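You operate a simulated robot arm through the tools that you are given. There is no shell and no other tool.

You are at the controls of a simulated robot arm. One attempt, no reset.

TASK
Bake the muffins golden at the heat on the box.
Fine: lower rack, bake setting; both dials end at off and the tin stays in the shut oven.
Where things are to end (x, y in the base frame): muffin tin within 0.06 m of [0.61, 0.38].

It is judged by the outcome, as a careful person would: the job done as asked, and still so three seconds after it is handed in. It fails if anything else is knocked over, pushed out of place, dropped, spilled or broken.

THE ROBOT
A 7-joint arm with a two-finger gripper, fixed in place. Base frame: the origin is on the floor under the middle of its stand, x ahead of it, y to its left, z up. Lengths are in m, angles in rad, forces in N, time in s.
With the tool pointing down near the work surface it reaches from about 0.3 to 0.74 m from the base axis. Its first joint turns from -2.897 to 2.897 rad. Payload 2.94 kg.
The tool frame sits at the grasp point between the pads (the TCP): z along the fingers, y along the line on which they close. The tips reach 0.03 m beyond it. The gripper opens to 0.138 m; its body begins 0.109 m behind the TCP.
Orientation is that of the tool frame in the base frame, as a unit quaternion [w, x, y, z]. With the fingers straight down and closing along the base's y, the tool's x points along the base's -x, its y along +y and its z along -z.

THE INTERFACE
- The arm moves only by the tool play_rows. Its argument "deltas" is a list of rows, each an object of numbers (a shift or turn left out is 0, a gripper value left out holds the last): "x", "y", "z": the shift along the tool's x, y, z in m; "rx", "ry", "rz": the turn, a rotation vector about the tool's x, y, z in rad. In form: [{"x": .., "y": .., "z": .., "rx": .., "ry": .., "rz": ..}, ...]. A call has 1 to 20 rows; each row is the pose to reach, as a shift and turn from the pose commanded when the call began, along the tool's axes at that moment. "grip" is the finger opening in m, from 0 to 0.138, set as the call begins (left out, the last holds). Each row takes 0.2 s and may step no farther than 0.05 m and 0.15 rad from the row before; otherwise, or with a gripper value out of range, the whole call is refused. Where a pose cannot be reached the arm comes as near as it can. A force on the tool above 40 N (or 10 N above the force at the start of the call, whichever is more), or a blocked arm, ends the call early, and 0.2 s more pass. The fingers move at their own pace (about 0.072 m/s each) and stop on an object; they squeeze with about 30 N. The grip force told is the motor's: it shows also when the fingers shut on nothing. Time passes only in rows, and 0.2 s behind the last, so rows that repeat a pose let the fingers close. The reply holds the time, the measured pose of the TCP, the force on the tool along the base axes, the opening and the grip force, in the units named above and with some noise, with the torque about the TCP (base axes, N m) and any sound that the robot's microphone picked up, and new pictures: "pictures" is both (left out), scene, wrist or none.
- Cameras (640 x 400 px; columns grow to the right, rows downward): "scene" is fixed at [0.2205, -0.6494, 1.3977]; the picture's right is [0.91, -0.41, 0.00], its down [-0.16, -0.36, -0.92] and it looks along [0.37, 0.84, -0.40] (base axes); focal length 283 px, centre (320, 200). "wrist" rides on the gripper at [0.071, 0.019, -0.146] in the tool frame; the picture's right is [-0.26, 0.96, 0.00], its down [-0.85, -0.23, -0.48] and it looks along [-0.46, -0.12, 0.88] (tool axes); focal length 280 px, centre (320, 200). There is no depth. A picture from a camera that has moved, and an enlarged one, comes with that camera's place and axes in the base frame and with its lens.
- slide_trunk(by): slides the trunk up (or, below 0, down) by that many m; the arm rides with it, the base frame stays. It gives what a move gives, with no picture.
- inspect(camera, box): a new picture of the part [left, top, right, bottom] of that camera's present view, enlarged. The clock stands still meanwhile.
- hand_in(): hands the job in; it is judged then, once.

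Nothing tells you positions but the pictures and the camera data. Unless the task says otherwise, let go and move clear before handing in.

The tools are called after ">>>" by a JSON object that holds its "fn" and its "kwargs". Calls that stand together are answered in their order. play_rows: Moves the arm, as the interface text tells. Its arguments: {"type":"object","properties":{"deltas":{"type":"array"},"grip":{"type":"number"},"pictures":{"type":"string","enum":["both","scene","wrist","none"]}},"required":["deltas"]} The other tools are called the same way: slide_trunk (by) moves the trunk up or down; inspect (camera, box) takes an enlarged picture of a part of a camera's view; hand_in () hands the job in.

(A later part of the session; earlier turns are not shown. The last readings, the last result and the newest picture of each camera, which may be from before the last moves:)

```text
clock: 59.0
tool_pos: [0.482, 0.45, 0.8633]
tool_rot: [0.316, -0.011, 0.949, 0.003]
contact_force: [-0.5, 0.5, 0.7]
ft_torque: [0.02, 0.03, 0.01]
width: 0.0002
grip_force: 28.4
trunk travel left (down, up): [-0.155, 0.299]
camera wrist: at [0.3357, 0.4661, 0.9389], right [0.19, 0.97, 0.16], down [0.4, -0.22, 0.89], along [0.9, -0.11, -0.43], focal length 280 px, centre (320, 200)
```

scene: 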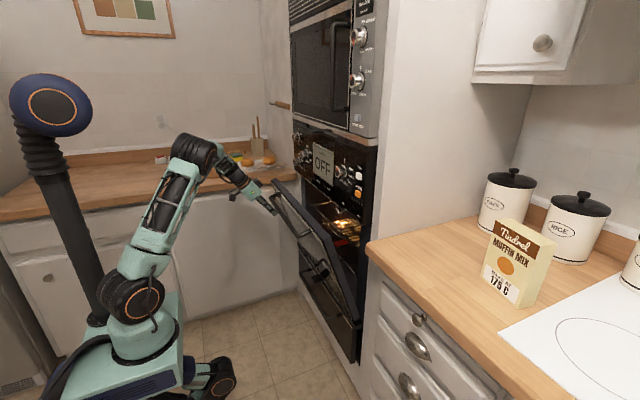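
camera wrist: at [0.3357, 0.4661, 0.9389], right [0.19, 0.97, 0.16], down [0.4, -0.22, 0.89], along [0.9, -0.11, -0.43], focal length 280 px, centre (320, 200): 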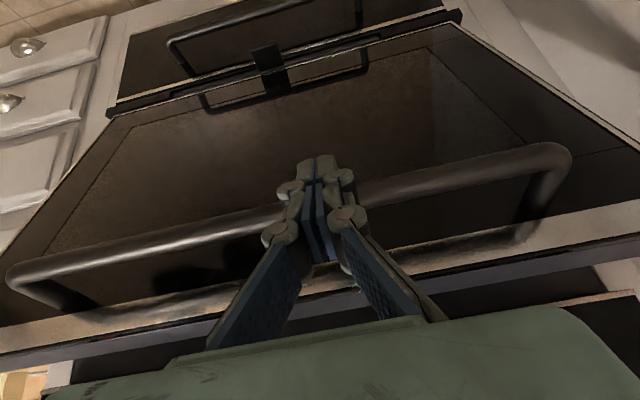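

The door is at about 70° and nearly weightless on the fingers. I'll push it the rest of the way closed, slowly.

>>> {"fn": "play_rows", "kwargs": {"deltas": [{"x": -0.0228, "y": -0.0005, "z": 0.0049, "ry": 0.019}, {"x": -0.0456, "y": -0.001, "z": 0.0098, "ry": 0.039}, {"x": -0.0684, "y": -0.0013, "z": 0.0147, "ry": 0.058}, {"x": -0.0845, "y": -0.0016, "z": 0.0213, "ry": 0.073}, {"x": -0.1007, "y": -0.002, "z": 0.0279, "ry": 0.088}, {"x": -0.1168, "y": -0.0023, "z": 0.0345, "ry": 0.102}, {"x": -0.1329, "y": -0.0026, "z": 0.0411, "ry": 0.117}], "pictures": "both"}}

```text
clock: 60.6
tool_pos: [0.6031, 0.4479, 0.9054]
tool_rot: [0.253, -0.013, 0.967, -0.001]
contact_force: [-29.3, -11.2, -6.8]
ft_torque: [-0.15, 0.57, -0.41]
width: 0.0001
grip_force: 28.4
trunk travel left (down, up): [-0.155, 0.299]
camera wrist: at [0.4696, 0.4642, 0.999], right [0.21, 0.97, 0.12], down [0.51, -0.21, 0.83], along [0.83, -0.11, -0.54], focal length 280 px, centre (320, 200)
```

scene: 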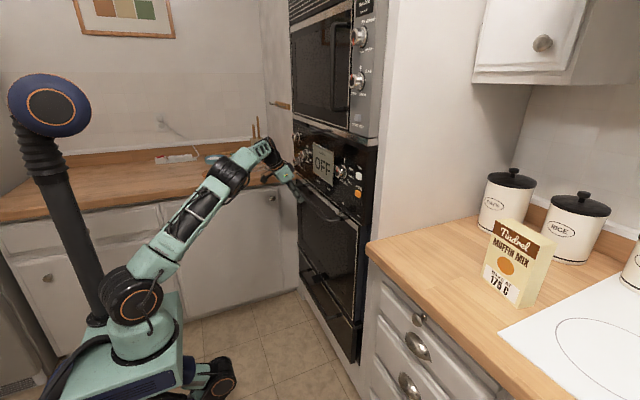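
wrist: 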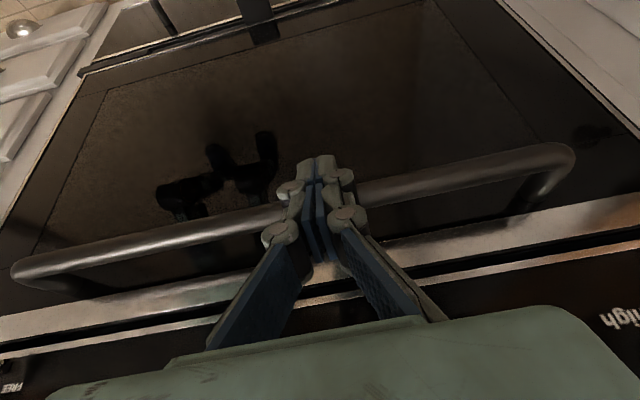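

The door appears shut (the fingers meet 29 N of resistance). I'll check the seal closely.

>>> {"fn": "inspect", "kwargs": {"camera": "scene", "box": [280, 130, 400, 370]}}

>>> {"fn": "inspect", "kwargs": {"camera": "scene", "box": [320, 170, 400, 250]}}

>>> {"fn": "inspect", "kwargs": {"camera": "wrist", "box": [0, 180, 300, 400]}}

```text
1.67 times, centred on (340, 250) of scene
camera zoom: at [0.2205, -0.6494, 1.3977], right [0.91, -0.41, 0.0], down [-0.16, -0.36, -0.92], along [0.37, 0.84, -0.4], focal length 471 px, centre (287, 117)
```

zoom: 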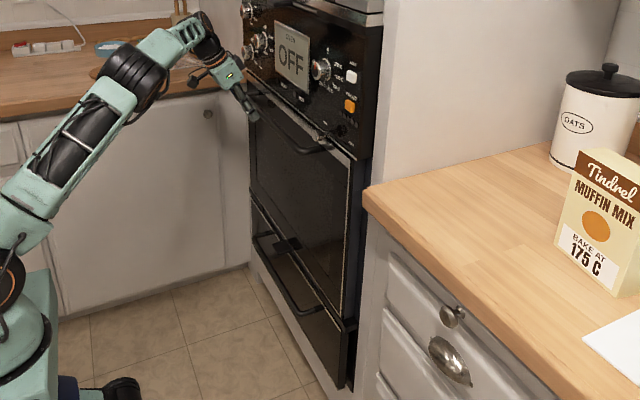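

```text
5.00 times, centred on (360, 210) of scene
camera zoom: at [0.2205, -0.6494, 1.3977], right [0.91, -0.41, 0.0], down [-0.16, -0.36, -0.92], along [0.37, 0.84, -0.4], focal length 1414 px, centre (120, 150)
```

zoom: 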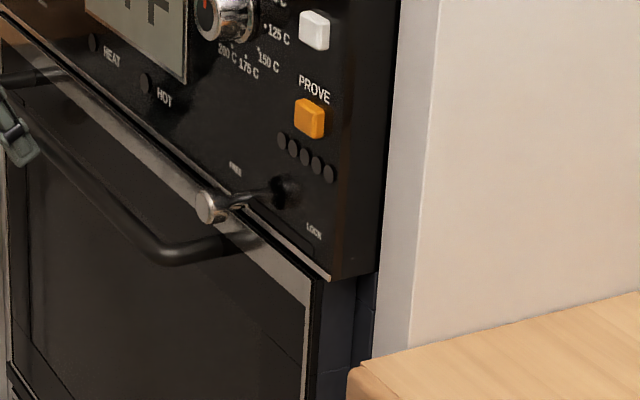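

```text
1.82 times, centred on (150, 290) of wrist
camera zoom: at [0.4696, 0.4642, 0.999], right [0.21, 0.97, 0.12], down [0.51, -0.21, 0.83], along [0.83, -0.11, -0.54], focal length 510 px, centre (629, 36)
```

zoom: 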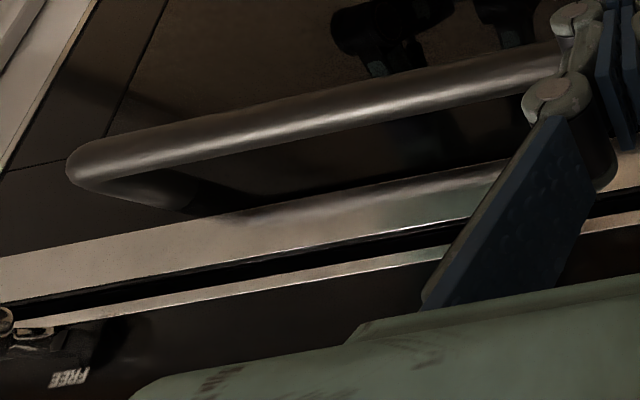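

The door looks flush. I'll ease off 2 cm and check whether it stays shut on its own.

>>> {"fn": "play_rows", "kwargs": {"deltas": [{"x": 0.0087, "z": -0.005}, {"x": 0.0174, "z": -0.01}, {"x": 0.0174, "z": -0.01}], "pictures": "both"}}

>>> {"fn": "inspect", "kwargs": {"camera": "scene", "box": [320, 170, 400, 250]}}

```text
clock: 61.4
tool_pos: [0.5917, 0.4484, 0.9081]
tool_rot: [0.26, -0.01, 0.966, 0.001]
contact_force: [0.8, 0.5, 0.1]
ft_torque: [-0.02, -0.02, 0.02]
width: 0.0
grip_force: 28.1
trunk travel left (down, up): [-0.155, 0.299]
camera wrist: at [0.456, 0.4639, 0.9998], right [0.21, 0.97, 0.13], down [0.5, -0.22, 0.84], along [0.84, -0.11, -0.53], focal length 280 px, centre (320, 200)
```

scene: 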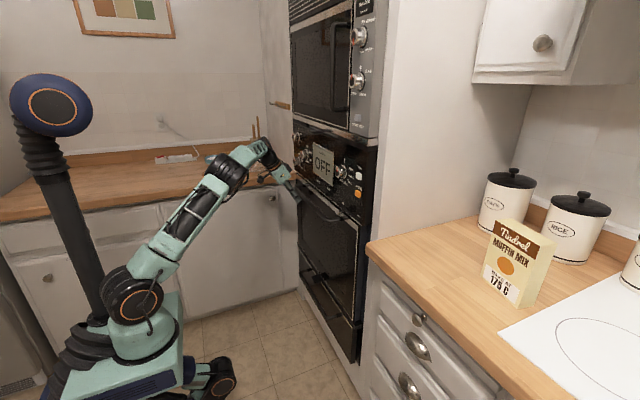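
wrist: 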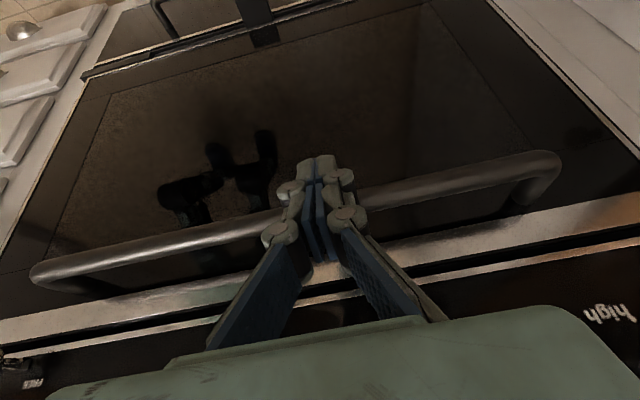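

```text
5.00 times, centred on (360, 210) of scene
camera zoom: at [0.2205, -0.6494, 1.3977], right [0.91, -0.41, 0.0], down [-0.16, -0.36, -0.92], along [0.37, 0.84, -0.4], focal length 1414 px, centre (120, 150)
```

zoom: 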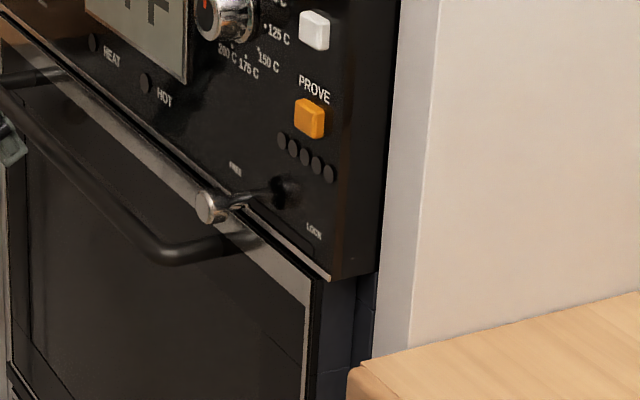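

The door stays shut by itself. Now for the dials: I'll back away and bring the tool up horizontal, facing the mode knob at about (0.679, 0.531, 1.076).

>>> {"fn": "play_rows", "kwargs": {"deltas": [{"x": -0.0015, "y": 0.008, "z": -0.03}, {"x": -0.004, "y": 0.02, "z": -0.06, "ry": -0.13}, {"x": -0.006, "y": 0.033, "z": -0.09, "ry": -0.27}, {"x": -0.008, "y": 0.045, "z": -0.115, "ry": -0.41}, {"x": -0.01, "y": 0.057, "z": -0.14, "ry": -0.55}, {"x": -0.0125, "y": 0.068, "z": -0.16, "ry": -0.69}, {"x": -0.0152, "y": 0.078, "z": -0.176, "ry": -0.82}, {"x": -0.0152, "y": 0.0837, "z": -0.1856, "ry": -0.94}, {"x": -0.0152, "y": 0.0837, "z": -0.1856, "ry": -1.047}, {"x": -0.0152, "y": 0.0837, "z": -0.1856, "ry": -1.047}], "grip": 0.07, "pictures": "both"}}

```text
clock: 63.6
tool_pos: [0.5095, 0.5311, 1.0758]
tool_rot: [0.707, -0.009, 0.707, 0.007]
contact_force: [0.1, 0.0, 0.1]
ft_torque: [-0.01, 0.01, -0.02]
width: 0.0703
grip_force: 0.0
trunk travel left (down, up): [-0.155, 0.299]
camera wrist: at [0.3617, 0.5464, 1.0062], right [-0.02, 0.97, 0.26], down [-0.47, -0.24, 0.85], along [0.88, -0.1, 0.46], focal length 280 px, centre (320, 200)
```

scene: 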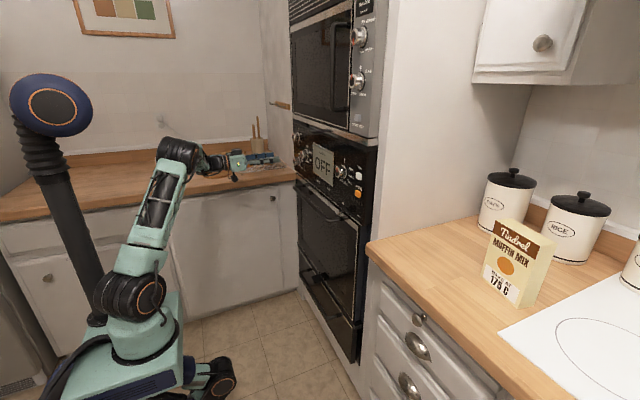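
wrist: 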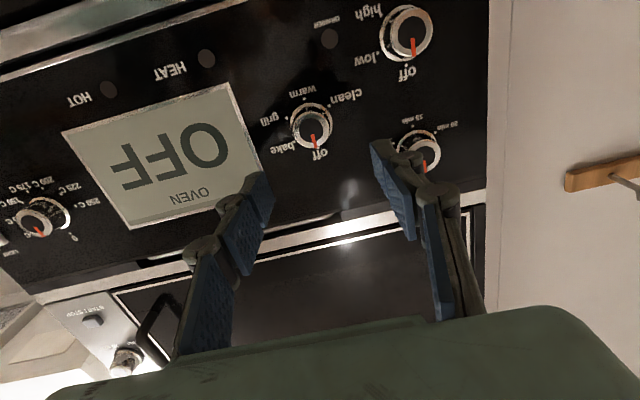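

The tool is horizontal and the whole panel is visible. I'll zoom in on each dial.

>>> {"fn": "inspect", "kwargs": {"camera": "wrist", "box": [240, 60, 400, 160]}}

>>> {"fn": "inspect", "kwargs": {"camera": "wrist", "box": [330, 0, 490, 200]}}

>>> {"fn": "inspect", "kwargs": {"camera": "wrist", "box": [0, 160, 120, 260]}}

```text
4.00 times, centred on (320, 110) of wrist
camera zoom: at [0.3617, 0.5464, 1.0062], right [-0.02, 0.97, 0.26], down [-0.47, -0.24, 0.85], along [0.88, -0.1, 0.46], focal length 1122 px, centre (320, 560)
```

zoom: 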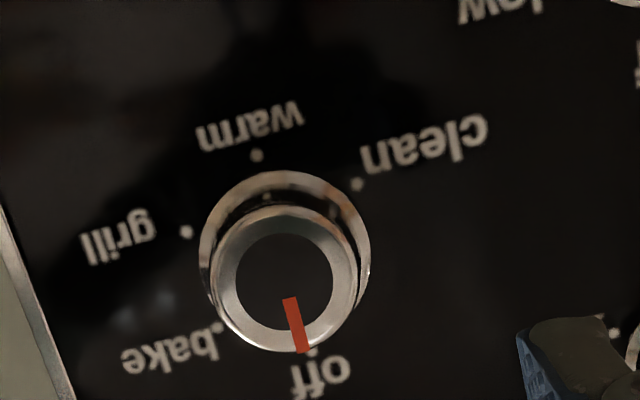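

```text
2.00 times, centred on (410, 100) of wrist
camera zoom: at [0.3617, 0.5464, 1.0062], right [-0.02, 0.97, 0.26], down [-0.47, -0.24, 0.85], along [0.88, -0.1, 0.46], focal length 561 px, centre (140, 400)
```

zoom: 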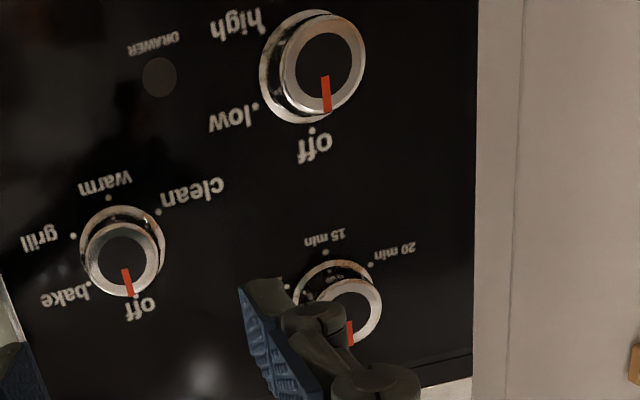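

```text
4.00 times, centred on (60, 210) of wrist
camera zoom: at [0.3617, 0.5464, 1.0062], right [-0.02, 0.97, 0.26], down [-0.47, -0.24, 0.85], along [0.88, -0.1, 0.46], focal length 1122 px, centre (1360, 160)
```

zoom: 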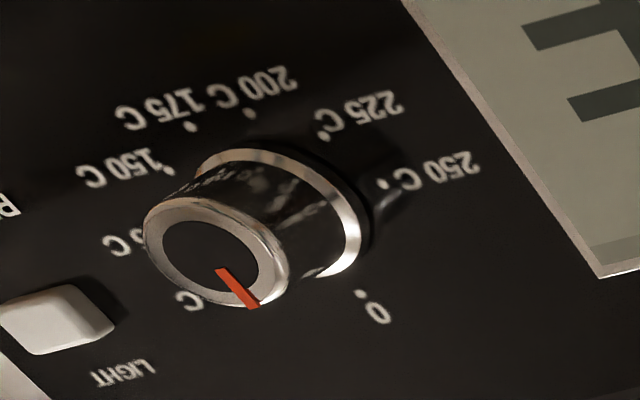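

All readings are clear: the mode dial's bake is 60° clockwise from off, and the temperature dial's 175 C works out to 165° clockwise from 0. I'll centre the tool on the mode knob and approach to about 8 cm.

>>> {"fn": "play_rows", "kwargs": {"deltas": [{"x": -0.0025, "y": -0.004, "z": 0.03, "rx": 0.008}, {"x": -0.005, "y": -0.007, "z": 0.06, "rx": 0.015}, {"x": -0.0068, "y": -0.0101, "z": 0.0903, "rx": 0.0226}, {"x": -0.0068, "y": -0.0101, "z": 0.0903, "rx": 0.0226}], "pictures": "wrist"}}

>>> {"fn": "inspect", "kwargs": {"camera": "wrist", "box": [220, 60, 420, 185]}}

```text
clock: 64.6
tool_pos: [0.5984, 0.5241, 1.0829]
tool_rot: [0.706, -0.002, 0.708, -0.002]
contact_force: [0.5, -0.3, -0.4]
ft_torque: [-0.03, 0.02, -0.04]
width: 0.07
grip_force: 0.0
trunk travel left (down, up): [-0.155, 0.299]
camera wrist: at [0.4519, 0.5434, 1.0127], right [0.0, 0.97, 0.26], down [-0.47, -0.23, 0.85], along [0.88, -0.12, 0.46], focal length 280 px, centre (320, 200)
```

wrist: 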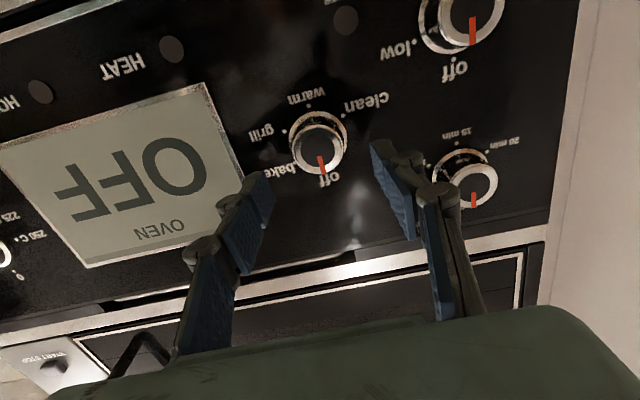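

```text
3.20 times, centred on (320, 122) of wrist
camera zoom: at [0.4519, 0.5434, 1.0127], right [0.0, 0.97, 0.26], down [-0.47, -0.23, 0.85], along [0.88, -0.12, 0.46], focal length 897 px, centre (320, 448)
```

zoom: 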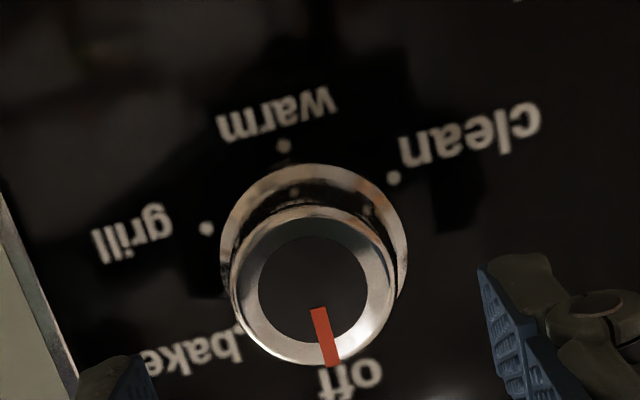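

The tool axis is within 2 mm of the knob axis. I'll pre-rotate about -0.5 rad and move in so the fingertips straddle the knob.

>>> {"fn": "play_rows", "kwargs": {"deltas": [{"x": -0.0005, "y": -0.001, "z": 0.01, "rz": -0.13}, {"x": -0.0009, "y": -0.0023, "z": 0.025, "rz": -0.26}, {"x": -0.0009, "y": -0.0023, "z": 0.042, "rz": -0.38}, {"x": -0.0009, "y": -0.0023, "z": 0.057, "rz": -0.5}, {"x": -0.0009, "y": -0.0023, "z": 0.0696, "rz": -0.5}, {"x": -0.0009, "y": -0.0023, "z": 0.0696, "rz": -0.5}], "pictures": "both"}}

>>> {"fn": "inspect", "kwargs": {"camera": "wrist", "box": [220, 120, 420, 245]}}

```text
clock: 65.7
tool_pos: [0.6517, 0.5228, 1.086]
tool_rot: [0.683, -0.174, 0.688, -0.173]
contact_force: [-36.2, -9.2, -0.2]
ft_torque: [0.15, -0.63, -1.27]
width: 0.0583
grip_force: 20.3
trunk travel left (down, up): [-0.155, 0.299]
stopped in row 5: the force on the tool passed its limit at 52 N (the readings are from after the stop); the commanded pose is now the measured one
camera wrist: at [0.5033, 0.5069, 1.0159], right [0.0, 0.97, -0.23], down [-0.47, 0.2, 0.86], along [0.88, 0.11, 0.46], focal length 280 px, centre (320, 200)
```

scene: 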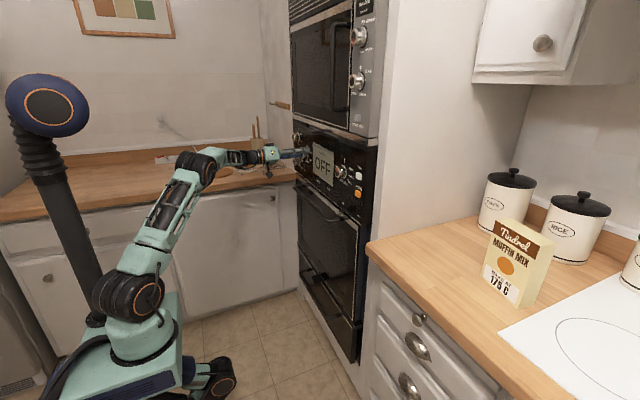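
wrist: 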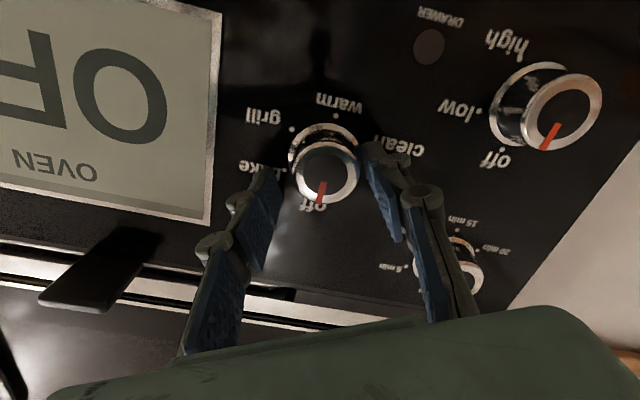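

```text
3.20 times, centred on (320, 182) of wrist
camera zoom: at [0.5033, 0.5069, 1.0159], right [0.0, 0.97, -0.23], down [-0.47, 0.2, 0.86], along [0.88, 0.11, 0.46], focal length 897 px, centre (320, 256)
```

zoom: 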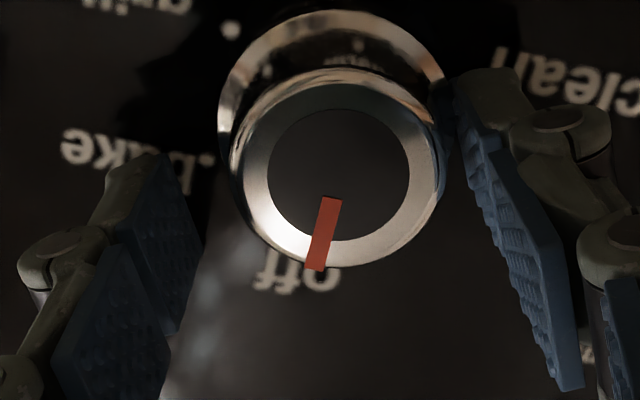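

The fingertips touched the panel: the knob cap is actually at x about 0.66, so I went slightly too deep and about 8 mm high. The dial hasn't moved. I'll back off 7 mm, re-centre, and look again.

>>> {"fn": "play_rows", "kwargs": {"deltas": [{"z": -0.007}, {"x": 0.004, "y": 0.0025, "z": -0.007}, {"x": 0.008, "y": 0.005, "z": -0.007}, {"x": 0.008, "y": 0.005, "z": -0.007}], "grip": 0.07, "pictures": "wrist"}}

>>> {"fn": "inspect", "kwargs": {"camera": "wrist", "box": [220, 120, 420, 245]}}

```text
clock: 66.7
tool_pos: [0.6518, 0.5234, 1.0715]
tool_rot: [0.681, -0.176, 0.689, -0.175]
contact_force: [0.7, 0.3, -0.4]
ft_torque: [-0.01, -0.02, 0.0]
width: 0.07
grip_force: 0.2
trunk travel left (down, up): [-0.155, 0.299]
camera wrist: at [0.5026, 0.5062, 1.0026], right [0.0, 0.97, -0.23], down [-0.47, 0.21, 0.86], along [0.88, 0.11, 0.45], focal length 280 px, centre (320, 200)
```

wrist: 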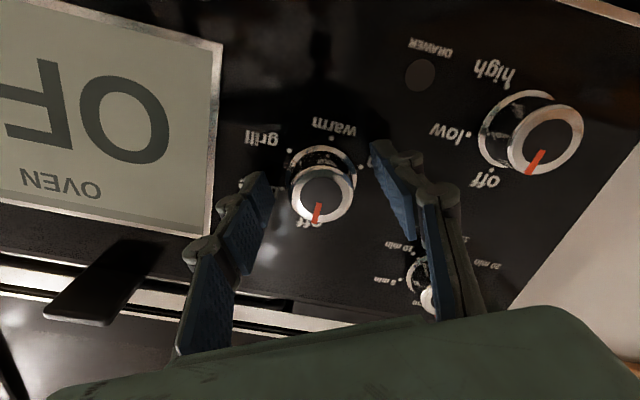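

```text
3.20 times, centred on (320, 182) of wrist
camera zoom: at [0.5026, 0.5062, 1.0026], right [0.0, 0.97, -0.23], down [-0.47, 0.21, 0.86], along [0.88, 0.11, 0.45], focal length 897 px, centre (320, 256)
```

zoom: 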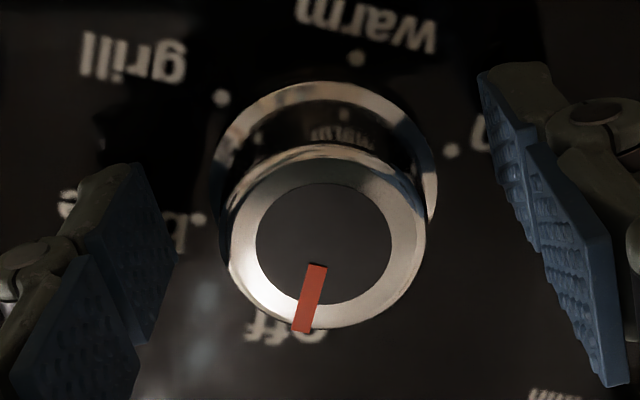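

Clear of the panel now; the knob is about 6 mm above my axis. I'll nudge up and close the fingers on the knob.

>>> {"fn": "play_rows", "kwargs": {"deltas": [{"x": -0.003}, {"x": -0.006, "y": -0.0008}, {"x": -0.006, "y": -0.0008}], "pictures": "none"}}

>>> {"fn": "play_rows", "kwargs": {"deltas": [{"x": 0}, {"x": 0}, {"x": 0}, {"x": 0}], "grip": 0.0, "pictures": "both"}}

>>> {"fn": "inspect", "kwargs": {"camera": "wrist", "box": [220, 120, 420, 245]}}

```text
clock: 67.5
tool_pos: [0.6494, 0.5271, 1.0786]
tool_rot: [0.681, -0.176, 0.689, -0.175]
contact_force: [0.0, -0.6, 1.3]
ft_torque: [-0.01, -0.02, -0.01]
width: 0.07
grip_force: 0.0
trunk travel left (down, up): [-0.155, 0.299]
```

```text
clock: 68.5
tool_pos: [0.649, 0.5262, 1.0775]
tool_rot: [0.682, -0.177, 0.688, -0.174]
contact_force: [-0.3, 1.5, 0.3]
ft_torque: [0.0, -0.02, 0.06]
width: 0.0462
grip_force: 45.4
trunk travel left (down, up): [-0.155, 0.299]
camera wrist: at [0.5015, 0.5089, 1.0086], right [0.0, 0.97, -0.23], down [-0.47, 0.21, 0.86], along [0.88, 0.11, 0.45], focal length 280 px, centre (320, 200)
```

scene: 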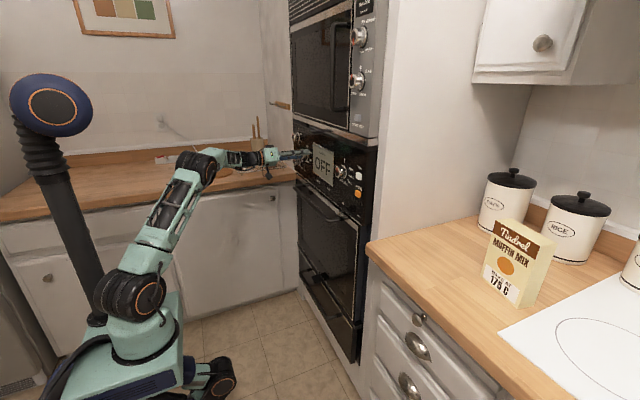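
wrist: 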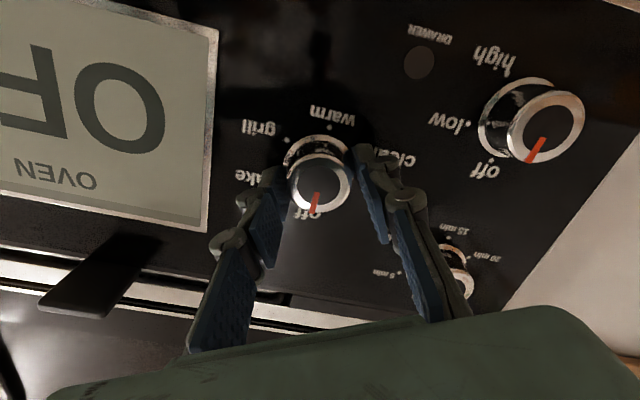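

```text
3.20 times, centred on (320, 182) of wrist
camera zoom: at [0.5015, 0.5089, 1.0086], right [0.0, 0.97, -0.23], down [-0.47, 0.21, 0.86], along [0.88, 0.11, 0.45], focal length 897 px, centre (320, 256)
```

zoom: 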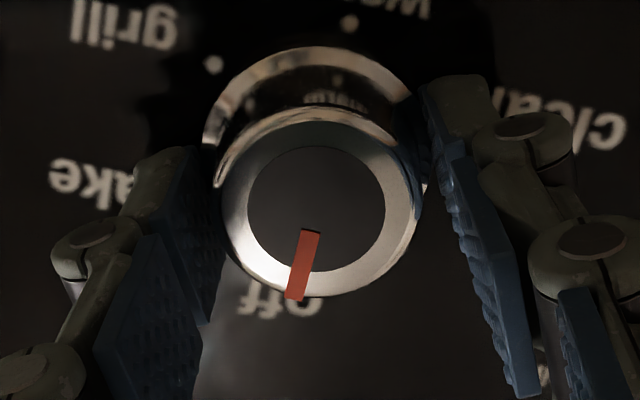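

The fingers have the knob (46 mm wide). I'll turn it 60° clockwise (positive about the tool axis) toward "bake".

>>> {"fn": "play_rows", "kwargs": {"deltas": [{"rz": 0.13}, {"rz": 0.26}, {"rz": 0.39}, {"rz": 0.52}, {"rz": 0.65}, {"rz": 0.78}, {"rz": 0.91}, {"rz": 1.047}, {"rz": 1.047}], "pictures": "both"}}

>>> {"fn": "inspect", "kwargs": {"camera": "wrist", "box": [220, 120, 420, 245]}}

```text
clock: 70.5
tool_pos: [0.649, 0.5233, 1.0781]
tool_rot: [0.677, 0.195, 0.684, 0.188]
contact_force: [-13.5, -8.0, 0.8]
ft_torque: [0.01, 0.34, -0.53]
width: 0.0461
grip_force: 44.9
trunk travel left (down, up): [-0.155, 0.299]
stopped in row 9: the force on the tool passed its limit at 40 N (the readings are from after the stop); the commanded pose is now the measured one
camera wrist: at [0.5019, 0.578, 1.0301], right [0.01, 0.69, 0.73], down [-0.47, -0.64, 0.61], along [0.88, -0.35, 0.32], focal length 280 px, centre (320, 200)
```

scene: 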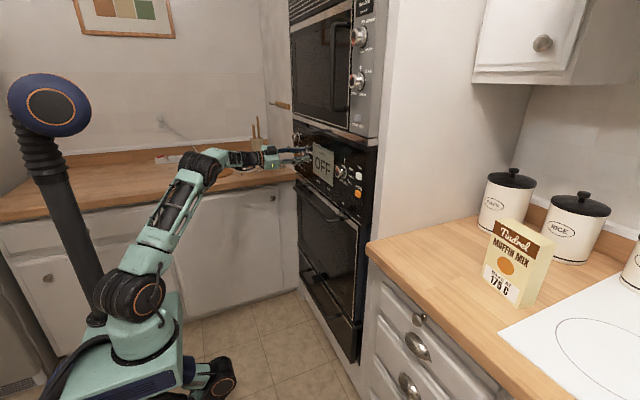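
wrist: 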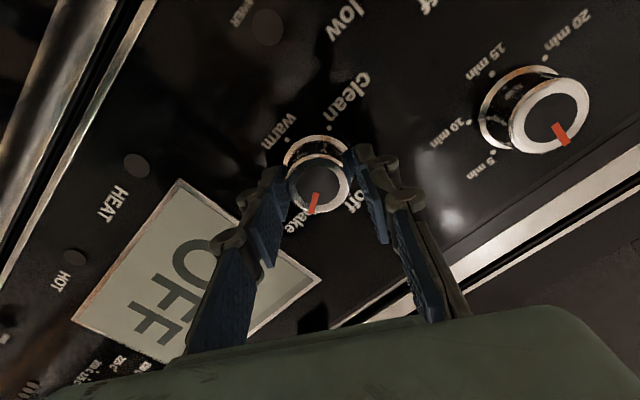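

```text
3.20 times, centred on (320, 182) of wrist
camera zoom: at [0.5019, 0.578, 1.0301], right [0.01, 0.69, 0.73], down [-0.47, -0.64, 0.61], along [0.88, -0.35, 0.32], focal length 897 px, centre (320, 256)
```

zoom: 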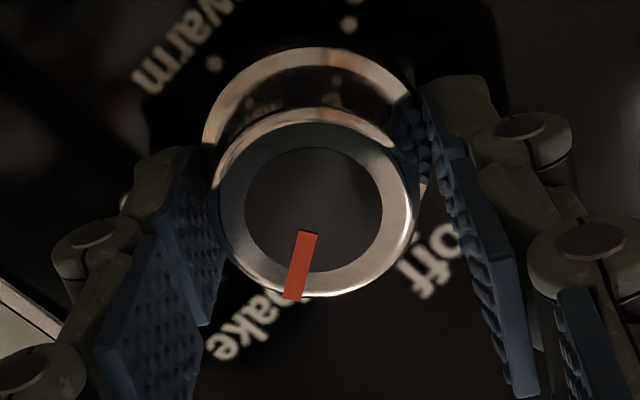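

The knob turned with the fingers and the pointer is at "bake". I'll release, back off, and verify.

>>> {"fn": "play_rows", "kwargs": {"deltas": [{"x": 0}, {"x": 0}, {"x": 0}], "grip": 0.075, "pictures": "none"}}

>>> {"fn": "play_rows", "kwargs": {"deltas": [{"z": -0.03}, {"z": -0.07, "rz": -0.14}, {"z": -0.1, "rz": -0.28}, {"z": -0.1, "rz": -0.42}, {"z": -0.1, "rz": -0.55}, {"z": -0.1, "rz": -0.55}], "pictures": "both"}}

>>> {"fn": "inspect", "kwargs": {"camera": "wrist", "box": [220, 60, 420, 185]}}

```text
clock: 71.3
tool_pos: [0.6511, 0.5256, 1.0756]
tool_rot: [0.676, 0.194, 0.686, 0.188]
contact_force: [-0.3, -0.2, 0.2]
ft_torque: [0.01, 0.01, 0.01]
width: 0.0749
grip_force: 0.0
trunk travel left (down, up): [-0.155, 0.299]
```

```text
clock: 72.7
tool_pos: [0.5511, 0.5256, 1.0777]
tool_rot: [0.701, 0.0, 0.713, -0.003]
contact_force: [0.2, -0.2, -0.1]
ft_torque: [-0.01, 0.04, -0.02]
width: 0.0751
grip_force: 0.0
trunk travel left (down, up): [-0.155, 0.299]
camera wrist: at [0.4024, 0.5439, 1.0088], right [0.01, 0.97, 0.26], down [-0.46, -0.23, 0.86], along [0.89, -0.13, 0.45], focal length 280 px, centre (320, 200)
```

scene: 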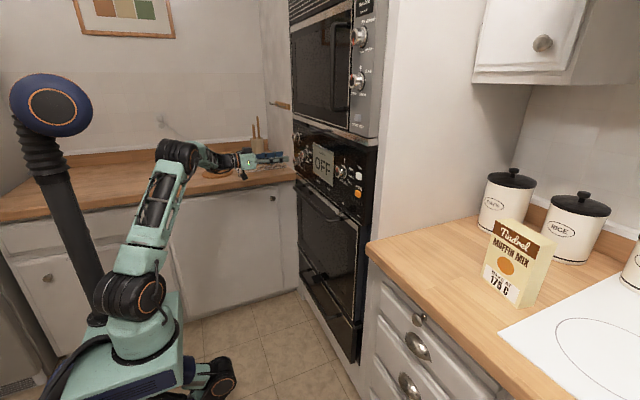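
wrist: 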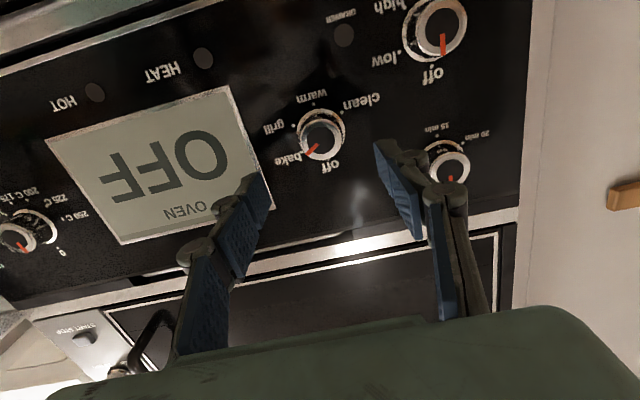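

```text
3.20 times, centred on (320, 122) of wrist
camera zoom: at [0.4024, 0.5439, 1.0088], right [0.01, 0.97, 0.26], down [-0.46, -0.23, 0.86], along [0.89, -0.13, 0.45], focal length 897 px, centre (320, 448)
```

zoom: 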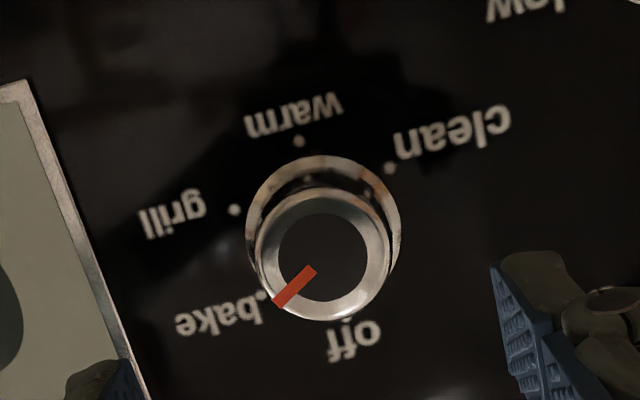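

The mode dial now points at bake; the display still shows OFF since temperature is 0. Next the temperature dial at about (0.66, 0.177, 1.091): I'll lower the trunk for a better arm pose and move across, clear of the panel.

>>> {"fn": "slide_trunk", "kwargs": {"by": -0.12}}

>>> {"fn": "play_rows", "kwargs": {"deltas": [{"x": -0.02, "y": -0.03, "z": -0.02}, {"x": -0.04, "y": -0.07, "z": -0.02}, {"x": -0.06, "y": -0.11, "z": -0.02}, {"x": -0.08, "y": -0.15, "z": -0.02}, {"x": -0.1, "y": -0.19, "z": -0.02}, {"x": -0.12, "y": -0.23, "z": -0.02}, {"x": -0.128, "y": -0.27, "z": -0.02}, {"x": -0.128, "y": -0.31, "z": -0.02}, {"x": -0.128, "y": -0.3486, "z": -0.02}, {"x": -0.128, "y": -0.3486, "z": -0.02}], "pictures": "both"}}

```text
clock: 74.2
tool_pos: [0.5509, 0.5245, 0.9569]
tool_rot: [0.703, 0.002, 0.712, -0.003]
contact_force: [0.8, -0.1, -0.2]
ft_torque: [0.0, -0.01, 0.02]
width: 0.075
grip_force: 0.0
trunk travel left (down, up): [-0.035, 0.419]
```

```text
clock: 76.4
tool_pos: [0.5307, 0.1815, 1.0881]
tool_rot: [0.702, 0.001, 0.712, -0.001]
contact_force: [0.1, -0.2, -0.6]
ft_torque: [0.04, 0.01, 0.03]
width: 0.0751
grip_force: 0.1
trunk travel left (down, up): [-0.035, 0.419]
camera wrist: at [0.3827, 0.1998, 1.0206], right [0.0, 0.97, 0.26], down [-0.46, -0.23, 0.86], along [0.89, -0.13, 0.45], focal length 280 px, centre (320, 200)
```

scene: 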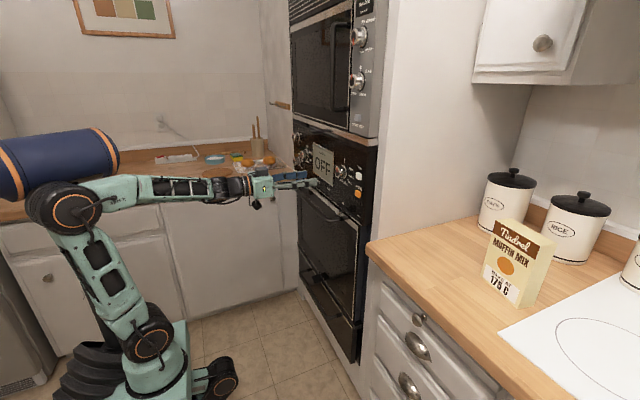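
wrist: 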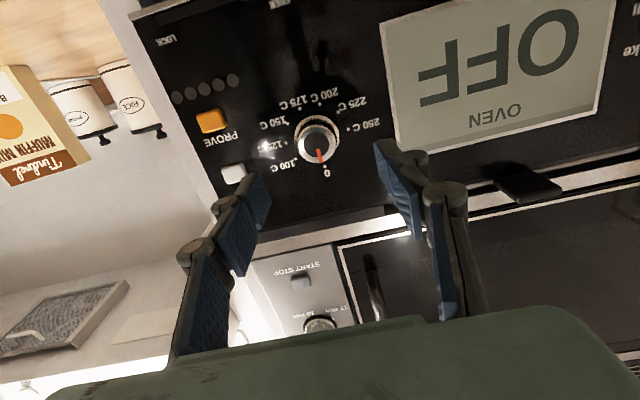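

Reached cleanly in front of the temperature dial. I'll zoom to centre on it.

>>> {"fn": "inspect", "kwargs": {"camera": "wrist", "box": [240, 80, 400, 180]}}

```text
4.00 times, centred on (320, 130) of wrist
camera zoom: at [0.3827, 0.1998, 1.0206], right [0.0, 0.97, 0.26], down [-0.46, -0.23, 0.86], along [0.89, -0.13, 0.45], focal length 1122 px, centre (320, 480)
```

zoom: 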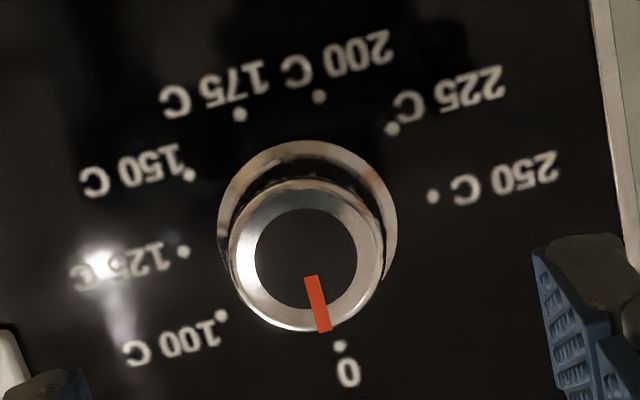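

The knob is at about (0.652, 0.175, 1.096). I'll centre on its axis and pre-rotate the gripper about -82° so I can turn the full 165° in one go.

>>> {"fn": "play_rows", "kwargs": {"deltas": [{"x": -0.004, "y": -0.003, "rz": -0.144}, {"x": -0.0076, "y": -0.0062, "ry": -0.0145, "rz": -0.288}, {"x": -0.0076, "y": -0.0062, "ry": -0.0145, "rz": -0.432}, {"x": -0.0076, "y": -0.0062, "ry": -0.0145, "rz": -0.576}, {"x": -0.0076, "y": -0.0062, "ry": -0.0145, "rz": -0.72}, {"x": -0.0076, "y": -0.0062, "ry": -0.0145, "rz": -0.864}, {"x": -0.0076, "y": -0.0062, "ry": -0.0145, "rz": -1.008}, {"x": -0.0076, "y": -0.0062, "ry": -0.0145, "rz": -1.152}, {"x": -0.0076, "y": -0.0062, "ry": -0.0145, "rz": -1.296}, {"x": -0.0076, "y": -0.0062, "ry": -0.0145, "rz": -1.44}, {"x": -0.0076, "y": -0.0062, "ry": -0.0145, "rz": -1.44}], "pictures": "both"}}

>>> {"fn": "inspect", "kwargs": {"camera": "wrist", "box": [240, 80, 400, 180]}}

```text
clock: 78.0
tool_pos: [0.4995, 0.2405, 1.0968]
tool_rot: [0.656, -0.359, 0.609, -0.263]
contact_force: [0.0, -0.1, -0.6]
ft_torque: [0.03, 0.03, 0.07]
width: 0.0748
grip_force: 0.0
trunk travel left (down, up): [-0.035, 0.419]
stopped in row 7: the arm was blocked; the commanded pose is now the measured one
camera wrist: at [0.3617, 0.1744, 1.0385], right [-0.12, 0.79, -0.6], down [-0.55, 0.45, 0.7], along [0.83, 0.42, 0.38], focal length 280 px, centre (320, 200)
```

scene: 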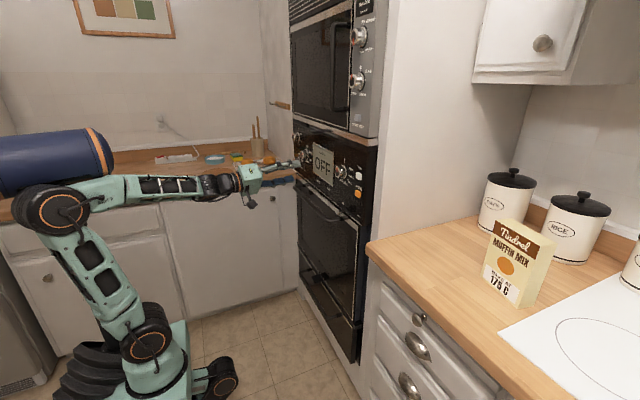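
wrist: 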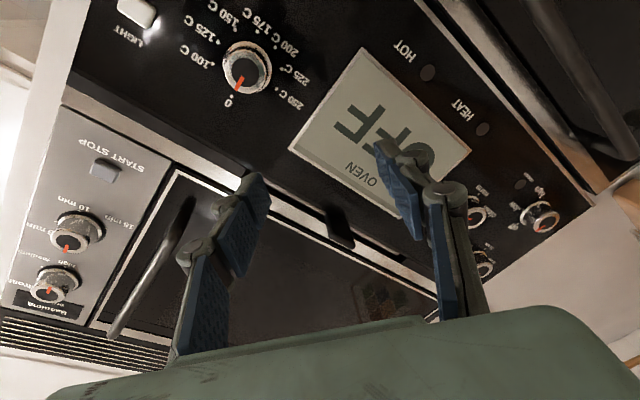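

```text
4.00 times, centred on (320, 130) of wrist
camera zoom: at [0.3617, 0.1744, 1.0385], right [-0.12, 0.79, -0.6], down [-0.55, 0.45, 0.7], along [0.83, 0.42, 0.38], focal length 1122 px, centre (320, 480)
```

zoom: 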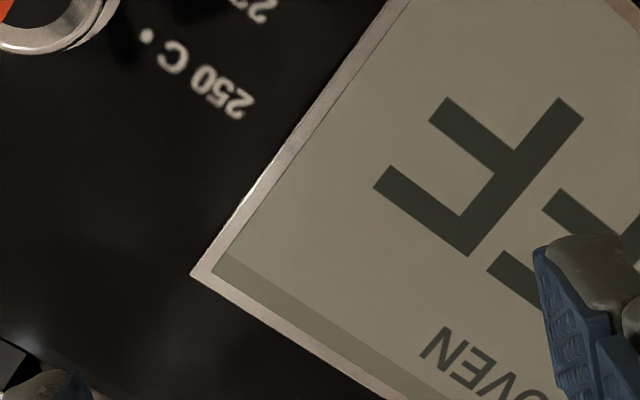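

The wrist can't pre-rotate that far here; it hit a limit and swung away (nothing touched). I'll return to a square pose with only about -0.5 rad of pre-rotation and turn the dial in several shorter grips.

>>> {"fn": "play_rows", "kwargs": {"deltas": [{"x": 0.0139, "y": -0.0103, "z": 0.0051, "rx": 0.029, "ry": 0.0247, "rz": 0.1032}, {"x": 0.0277, "y": -0.0207, "z": 0.0102, "rx": 0.0581, "ry": 0.0494, "rz": 0.2065}, {"x": 0.0416, "y": -0.031, "z": 0.0152, "rx": 0.0872, "ry": 0.0741, "rz": 0.3097}, {"x": 0.0554, "y": -0.0413, "z": 0.0203, "rx": 0.1162, "ry": 0.0988, "rz": 0.4129}, {"x": 0.0554, "y": -0.0413, "z": 0.0203, "rx": 0.1162, "ry": 0.0988, "rz": 0.4129}], "pictures": "wrist"}}

>>> {"fn": "inspect", "kwargs": {"camera": "wrist", "box": [240, 80, 400, 180]}}

```text
clock: 79.2
tool_pos: [0.5293, 0.1864, 1.0917]
tool_rot: [0.685, -0.18, 0.686, -0.169]
contact_force: [-0.3, 0.1, 0.6]
ft_torque: [-0.03, 0.0, 0.02]
width: 0.0752
grip_force: 0.0
trunk travel left (down, up): [-0.035, 0.419]
camera wrist: at [0.3815, 0.1661, 1.022], right [-0.02, 0.97, -0.23], down [-0.47, 0.2, 0.86], along [0.88, 0.13, 0.46], focal length 280 px, centre (320, 200)
```

wrist: 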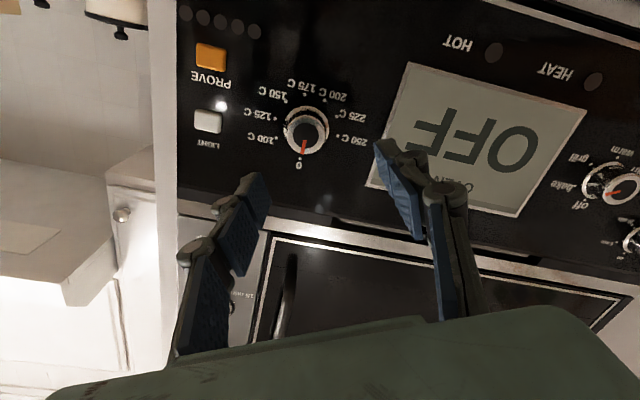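

```text
4.00 times, centred on (320, 130) of wrist
camera zoom: at [0.3815, 0.1661, 1.022], right [-0.02, 0.97, -0.23], down [-0.47, 0.2, 0.86], along [0.88, 0.13, 0.46], focal length 1122 px, centre (320, 480)
```

zoom: 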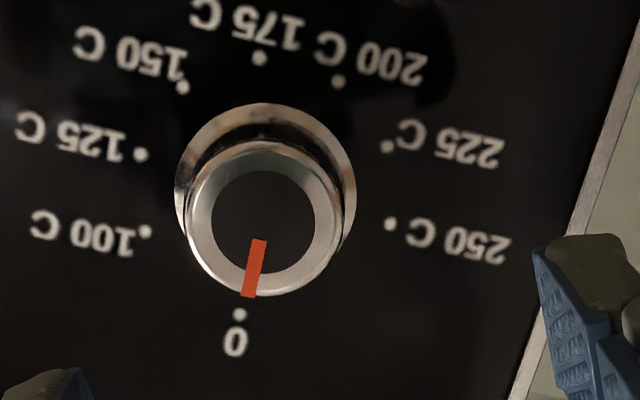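

The knob is 13 mm to the right of the tool axis now. I'll correct that and close in to about 5 cm.

>>> {"fn": "play_rows", "kwargs": {"deltas": [{"x": 0.0013, "y": -0.007, "z": 0.02, "rx": 0.0066, "ry": 0.0036}, {"x": 0.0026, "y": -0.0134, "z": 0.045, "rx": 0.0132, "ry": 0.0072}, {"x": 0.0026, "y": -0.0134, "z": 0.07, "rx": 0.0132, "ry": 0.0072}, {"x": 0.0026, "y": -0.0134, "z": 0.07, "rx": 0.0132, "ry": 0.0072}], "grip": 0.07, "pictures": "wrist"}}

>>> {"fn": "inspect", "kwargs": {"camera": "wrist", "box": [220, 90, 420, 215]}}

```text
clock: 80.2
tool_pos: [0.6015, 0.1593, 1.0946]
tool_rot: [0.68, -0.17, 0.689, -0.184]
contact_force: [0.7, -0.6, -0.2]
ft_torque: [-0.02, 0.01, 0.0]
width: 0.0702
grip_force: 0.1
trunk travel left (down, up): [-0.035, 0.419]
camera wrist: at [0.4539, 0.1443, 1.0253], right [0.02, 0.97, -0.24], down [-0.47, 0.22, 0.86], along [0.89, 0.09, 0.46], focal length 280 px, centre (320, 200)
```

wrist: 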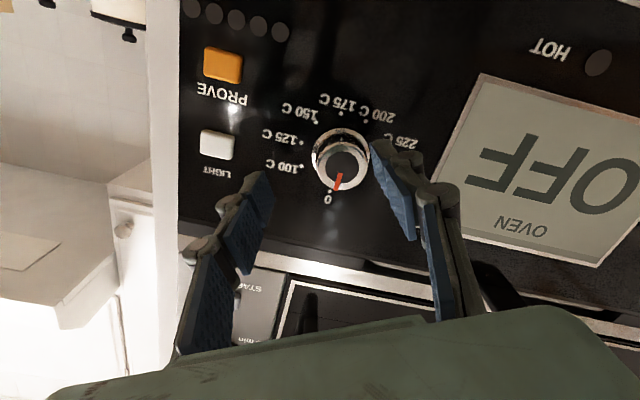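

```text
3.20 times, centred on (320, 152) of wrist
camera zoom: at [0.4539, 0.1443, 1.0253], right [0.02, 0.97, -0.24], down [-0.47, 0.22, 0.86], along [0.89, 0.09, 0.46], focal length 897 px, centre (320, 352)
```

zoom: 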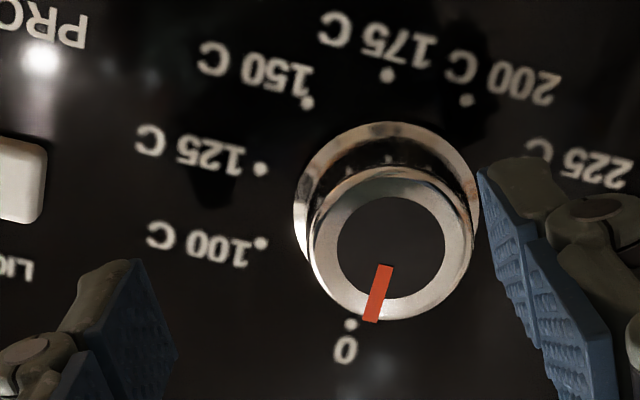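

The lag is settled; now the knob is about 16 mm left of my axis. I'll correct and approach a little further.

>>> {"fn": "play_rows", "kwargs": {"deltas": [{"x": -0.0039, "y": 0.0068, "rx": -0.01, "ry": -0.0055}, {"x": -0.0078, "y": 0.0136, "rx": -0.0196, "ry": -0.0109}, {"x": -0.0078, "y": 0.0136, "rx": -0.0196, "ry": -0.0109}, {"x": -0.0078, "y": 0.0136, "rx": -0.0196, "ry": -0.0109}], "pictures": "wrist"}}

>>> {"fn": "inspect", "kwargs": {"camera": "wrist", "box": [220, 90, 420, 215]}}

```text
clock: 81.2
tool_pos: [0.6031, 0.1763, 1.0955]
tool_rot: [0.682, -0.178, 0.687, -0.176]
contact_force: [0.0, 0.2, 0.0]
ft_torque: [0.0, 0.0, 0.01]
width: 0.0699
grip_force: 0.1
trunk travel left (down, up): [-0.035, 0.419]
camera wrist: at [0.4555, 0.158, 1.025], right [0.0, 0.97, -0.24], down [-0.47, 0.21, 0.86], along [0.88, 0.11, 0.46], focal length 280 px, centre (320, 200)
```

wrist: 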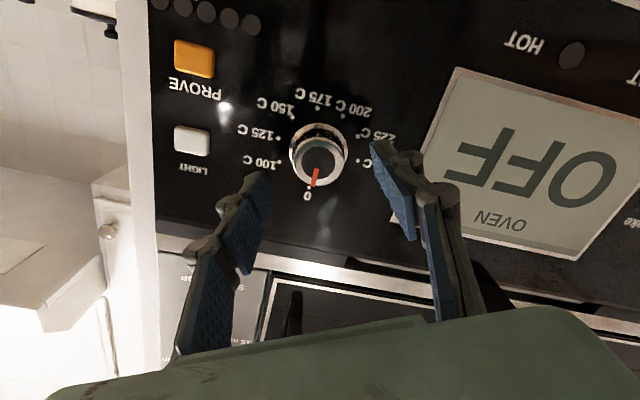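

```text
3.20 times, centred on (320, 152) of wrist
camera zoom: at [0.4555, 0.158, 1.025], right [0.0, 0.97, -0.24], down [-0.47, 0.21, 0.86], along [0.88, 0.11, 0.46], focal length 897 px, centre (320, 352)
```

zoom: 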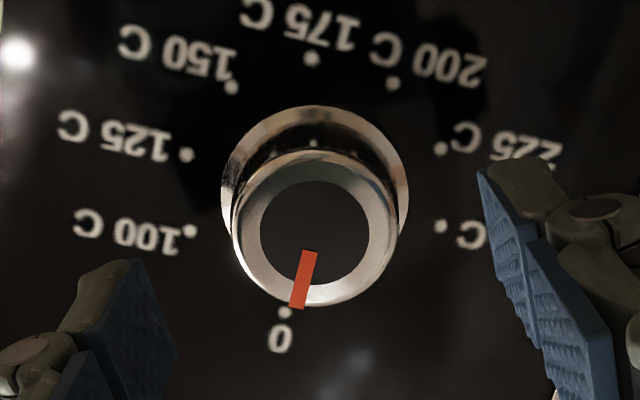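

Centred within about 1 mm. I'll move in so the tips overlap the knob without touching the panel, then close.

>>> {"fn": "play_rows", "kwargs": {"deltas": [{"y": -0.001, "z": 0.012}, {"y": -0.001, "z": 0.024}, {"y": -0.001, "z": 0.031}, {"y": -0.001, "z": 0.037}, {"y": -0.001, "z": 0.037}], "pictures": "none"}}

>>> {"fn": "play_rows", "kwargs": {"deltas": [{"x": 0}, {"x": 0}, {"x": 0}, {"x": 0}], "grip": 0.0, "pictures": "wrist"}}

>>> {"fn": "inspect", "kwargs": {"camera": "wrist", "box": [220, 110, 420, 235]}}

```text
clock: 82.3
tool_pos: [0.6397, 0.1744, 1.0971]
tool_rot: [0.683, -0.177, 0.686, -0.177]
contact_force: [0.0, -0.3, -0.9]
ft_torque: [0.0, 0.0, -0.04]
width: 0.0699
grip_force: 0.1
trunk travel left (down, up): [-0.035, 0.419]
```

```text
clock: 83.3
tool_pos: [0.6385, 0.1759, 1.0952]
tool_rot: [0.683, -0.178, 0.687, -0.176]
contact_force: [-2.4, 4.9, 1.3]
ft_torque: [0.09, -0.07, 0.32]
width: 0.0427
grip_force: 45.4
trunk travel left (down, up): [-0.035, 0.419]
camera wrist: at [0.4919, 0.157, 1.0261], right [0.0, 0.97, -0.24], down [-0.47, 0.21, 0.86], along [0.88, 0.12, 0.46], focal length 280 px, centre (320, 200)
```

wrist: 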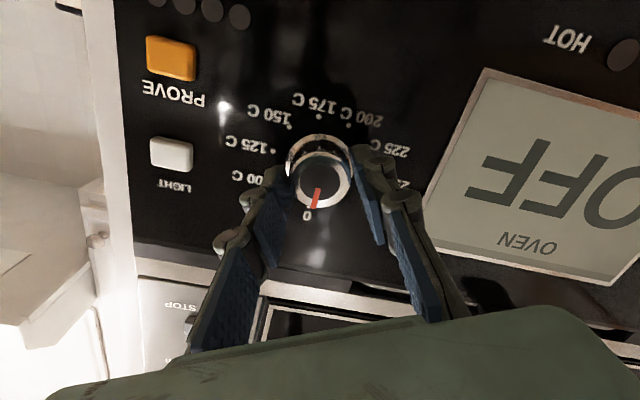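

```text
3.20 times, centred on (320, 172) of wrist
camera zoom: at [0.4919, 0.157, 1.0261], right [0.0, 0.97, -0.24], down [-0.47, 0.21, 0.86], along [0.88, 0.12, 0.46], focal length 897 px, centre (320, 288)
```

zoom: 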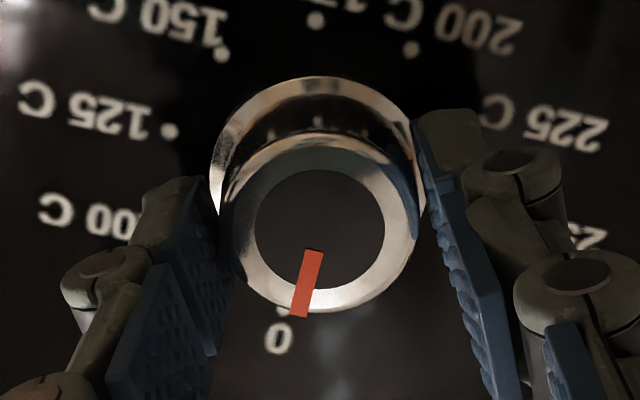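

I have the knob gripped on 0. I'll turn it in three grips of 55° each, to total 165° (175 C). First turn now.

>>> {"fn": "play_rows", "kwargs": {"deltas": [{"rz": 0.12}, {"rz": 0.24}, {"rz": 0.36}, {"rz": 0.48}, {"rz": 0.6}, {"rz": 0.72}, {"rz": 0.84}, {"rz": 0.96}, {"rz": 0.96}], "pictures": "wrist"}}

>>> {"fn": "inspect", "kwargs": {"camera": "wrist", "box": [220, 110, 420, 235]}}

```text
clock: 85.3
tool_pos: [0.6388, 0.174, 1.0951]
tool_rot: [0.687, 0.16, 0.691, 0.16]
contact_force: [-8.8, 3.4, 3.6]
ft_torque: [0.04, -0.32, 0.24]
width: 0.0425
grip_force: 44.7
trunk travel left (down, up): [-0.035, 0.419]
camera wrist: at [0.4919, 0.2227, 1.0421], right [0.0, 0.75, 0.66], down [-0.47, -0.58, 0.66], along [0.88, -0.31, 0.35], focal length 280 px, centre (320, 200)
```

wrist: 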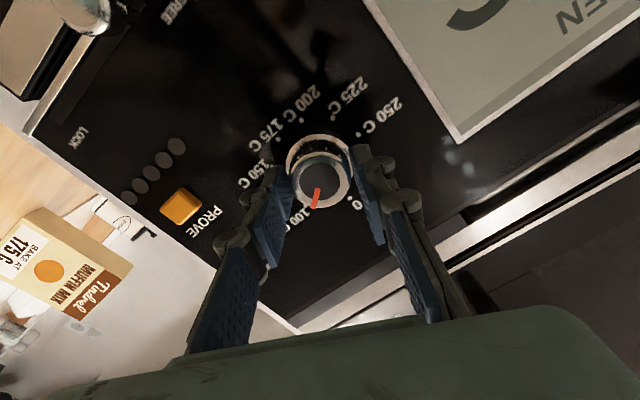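

```text
3.20 times, centred on (320, 172) of wrist
camera zoom: at [0.4919, 0.2227, 1.0421], right [0.0, 0.75, 0.66], down [-0.47, -0.58, 0.66], along [0.88, -0.31, 0.35], focal length 897 px, centre (320, 288)
```

zoom: 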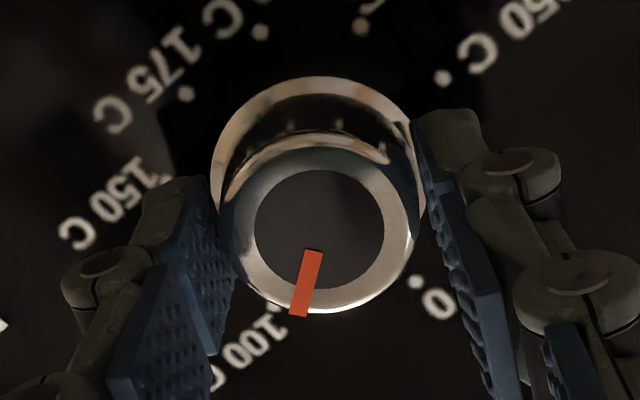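

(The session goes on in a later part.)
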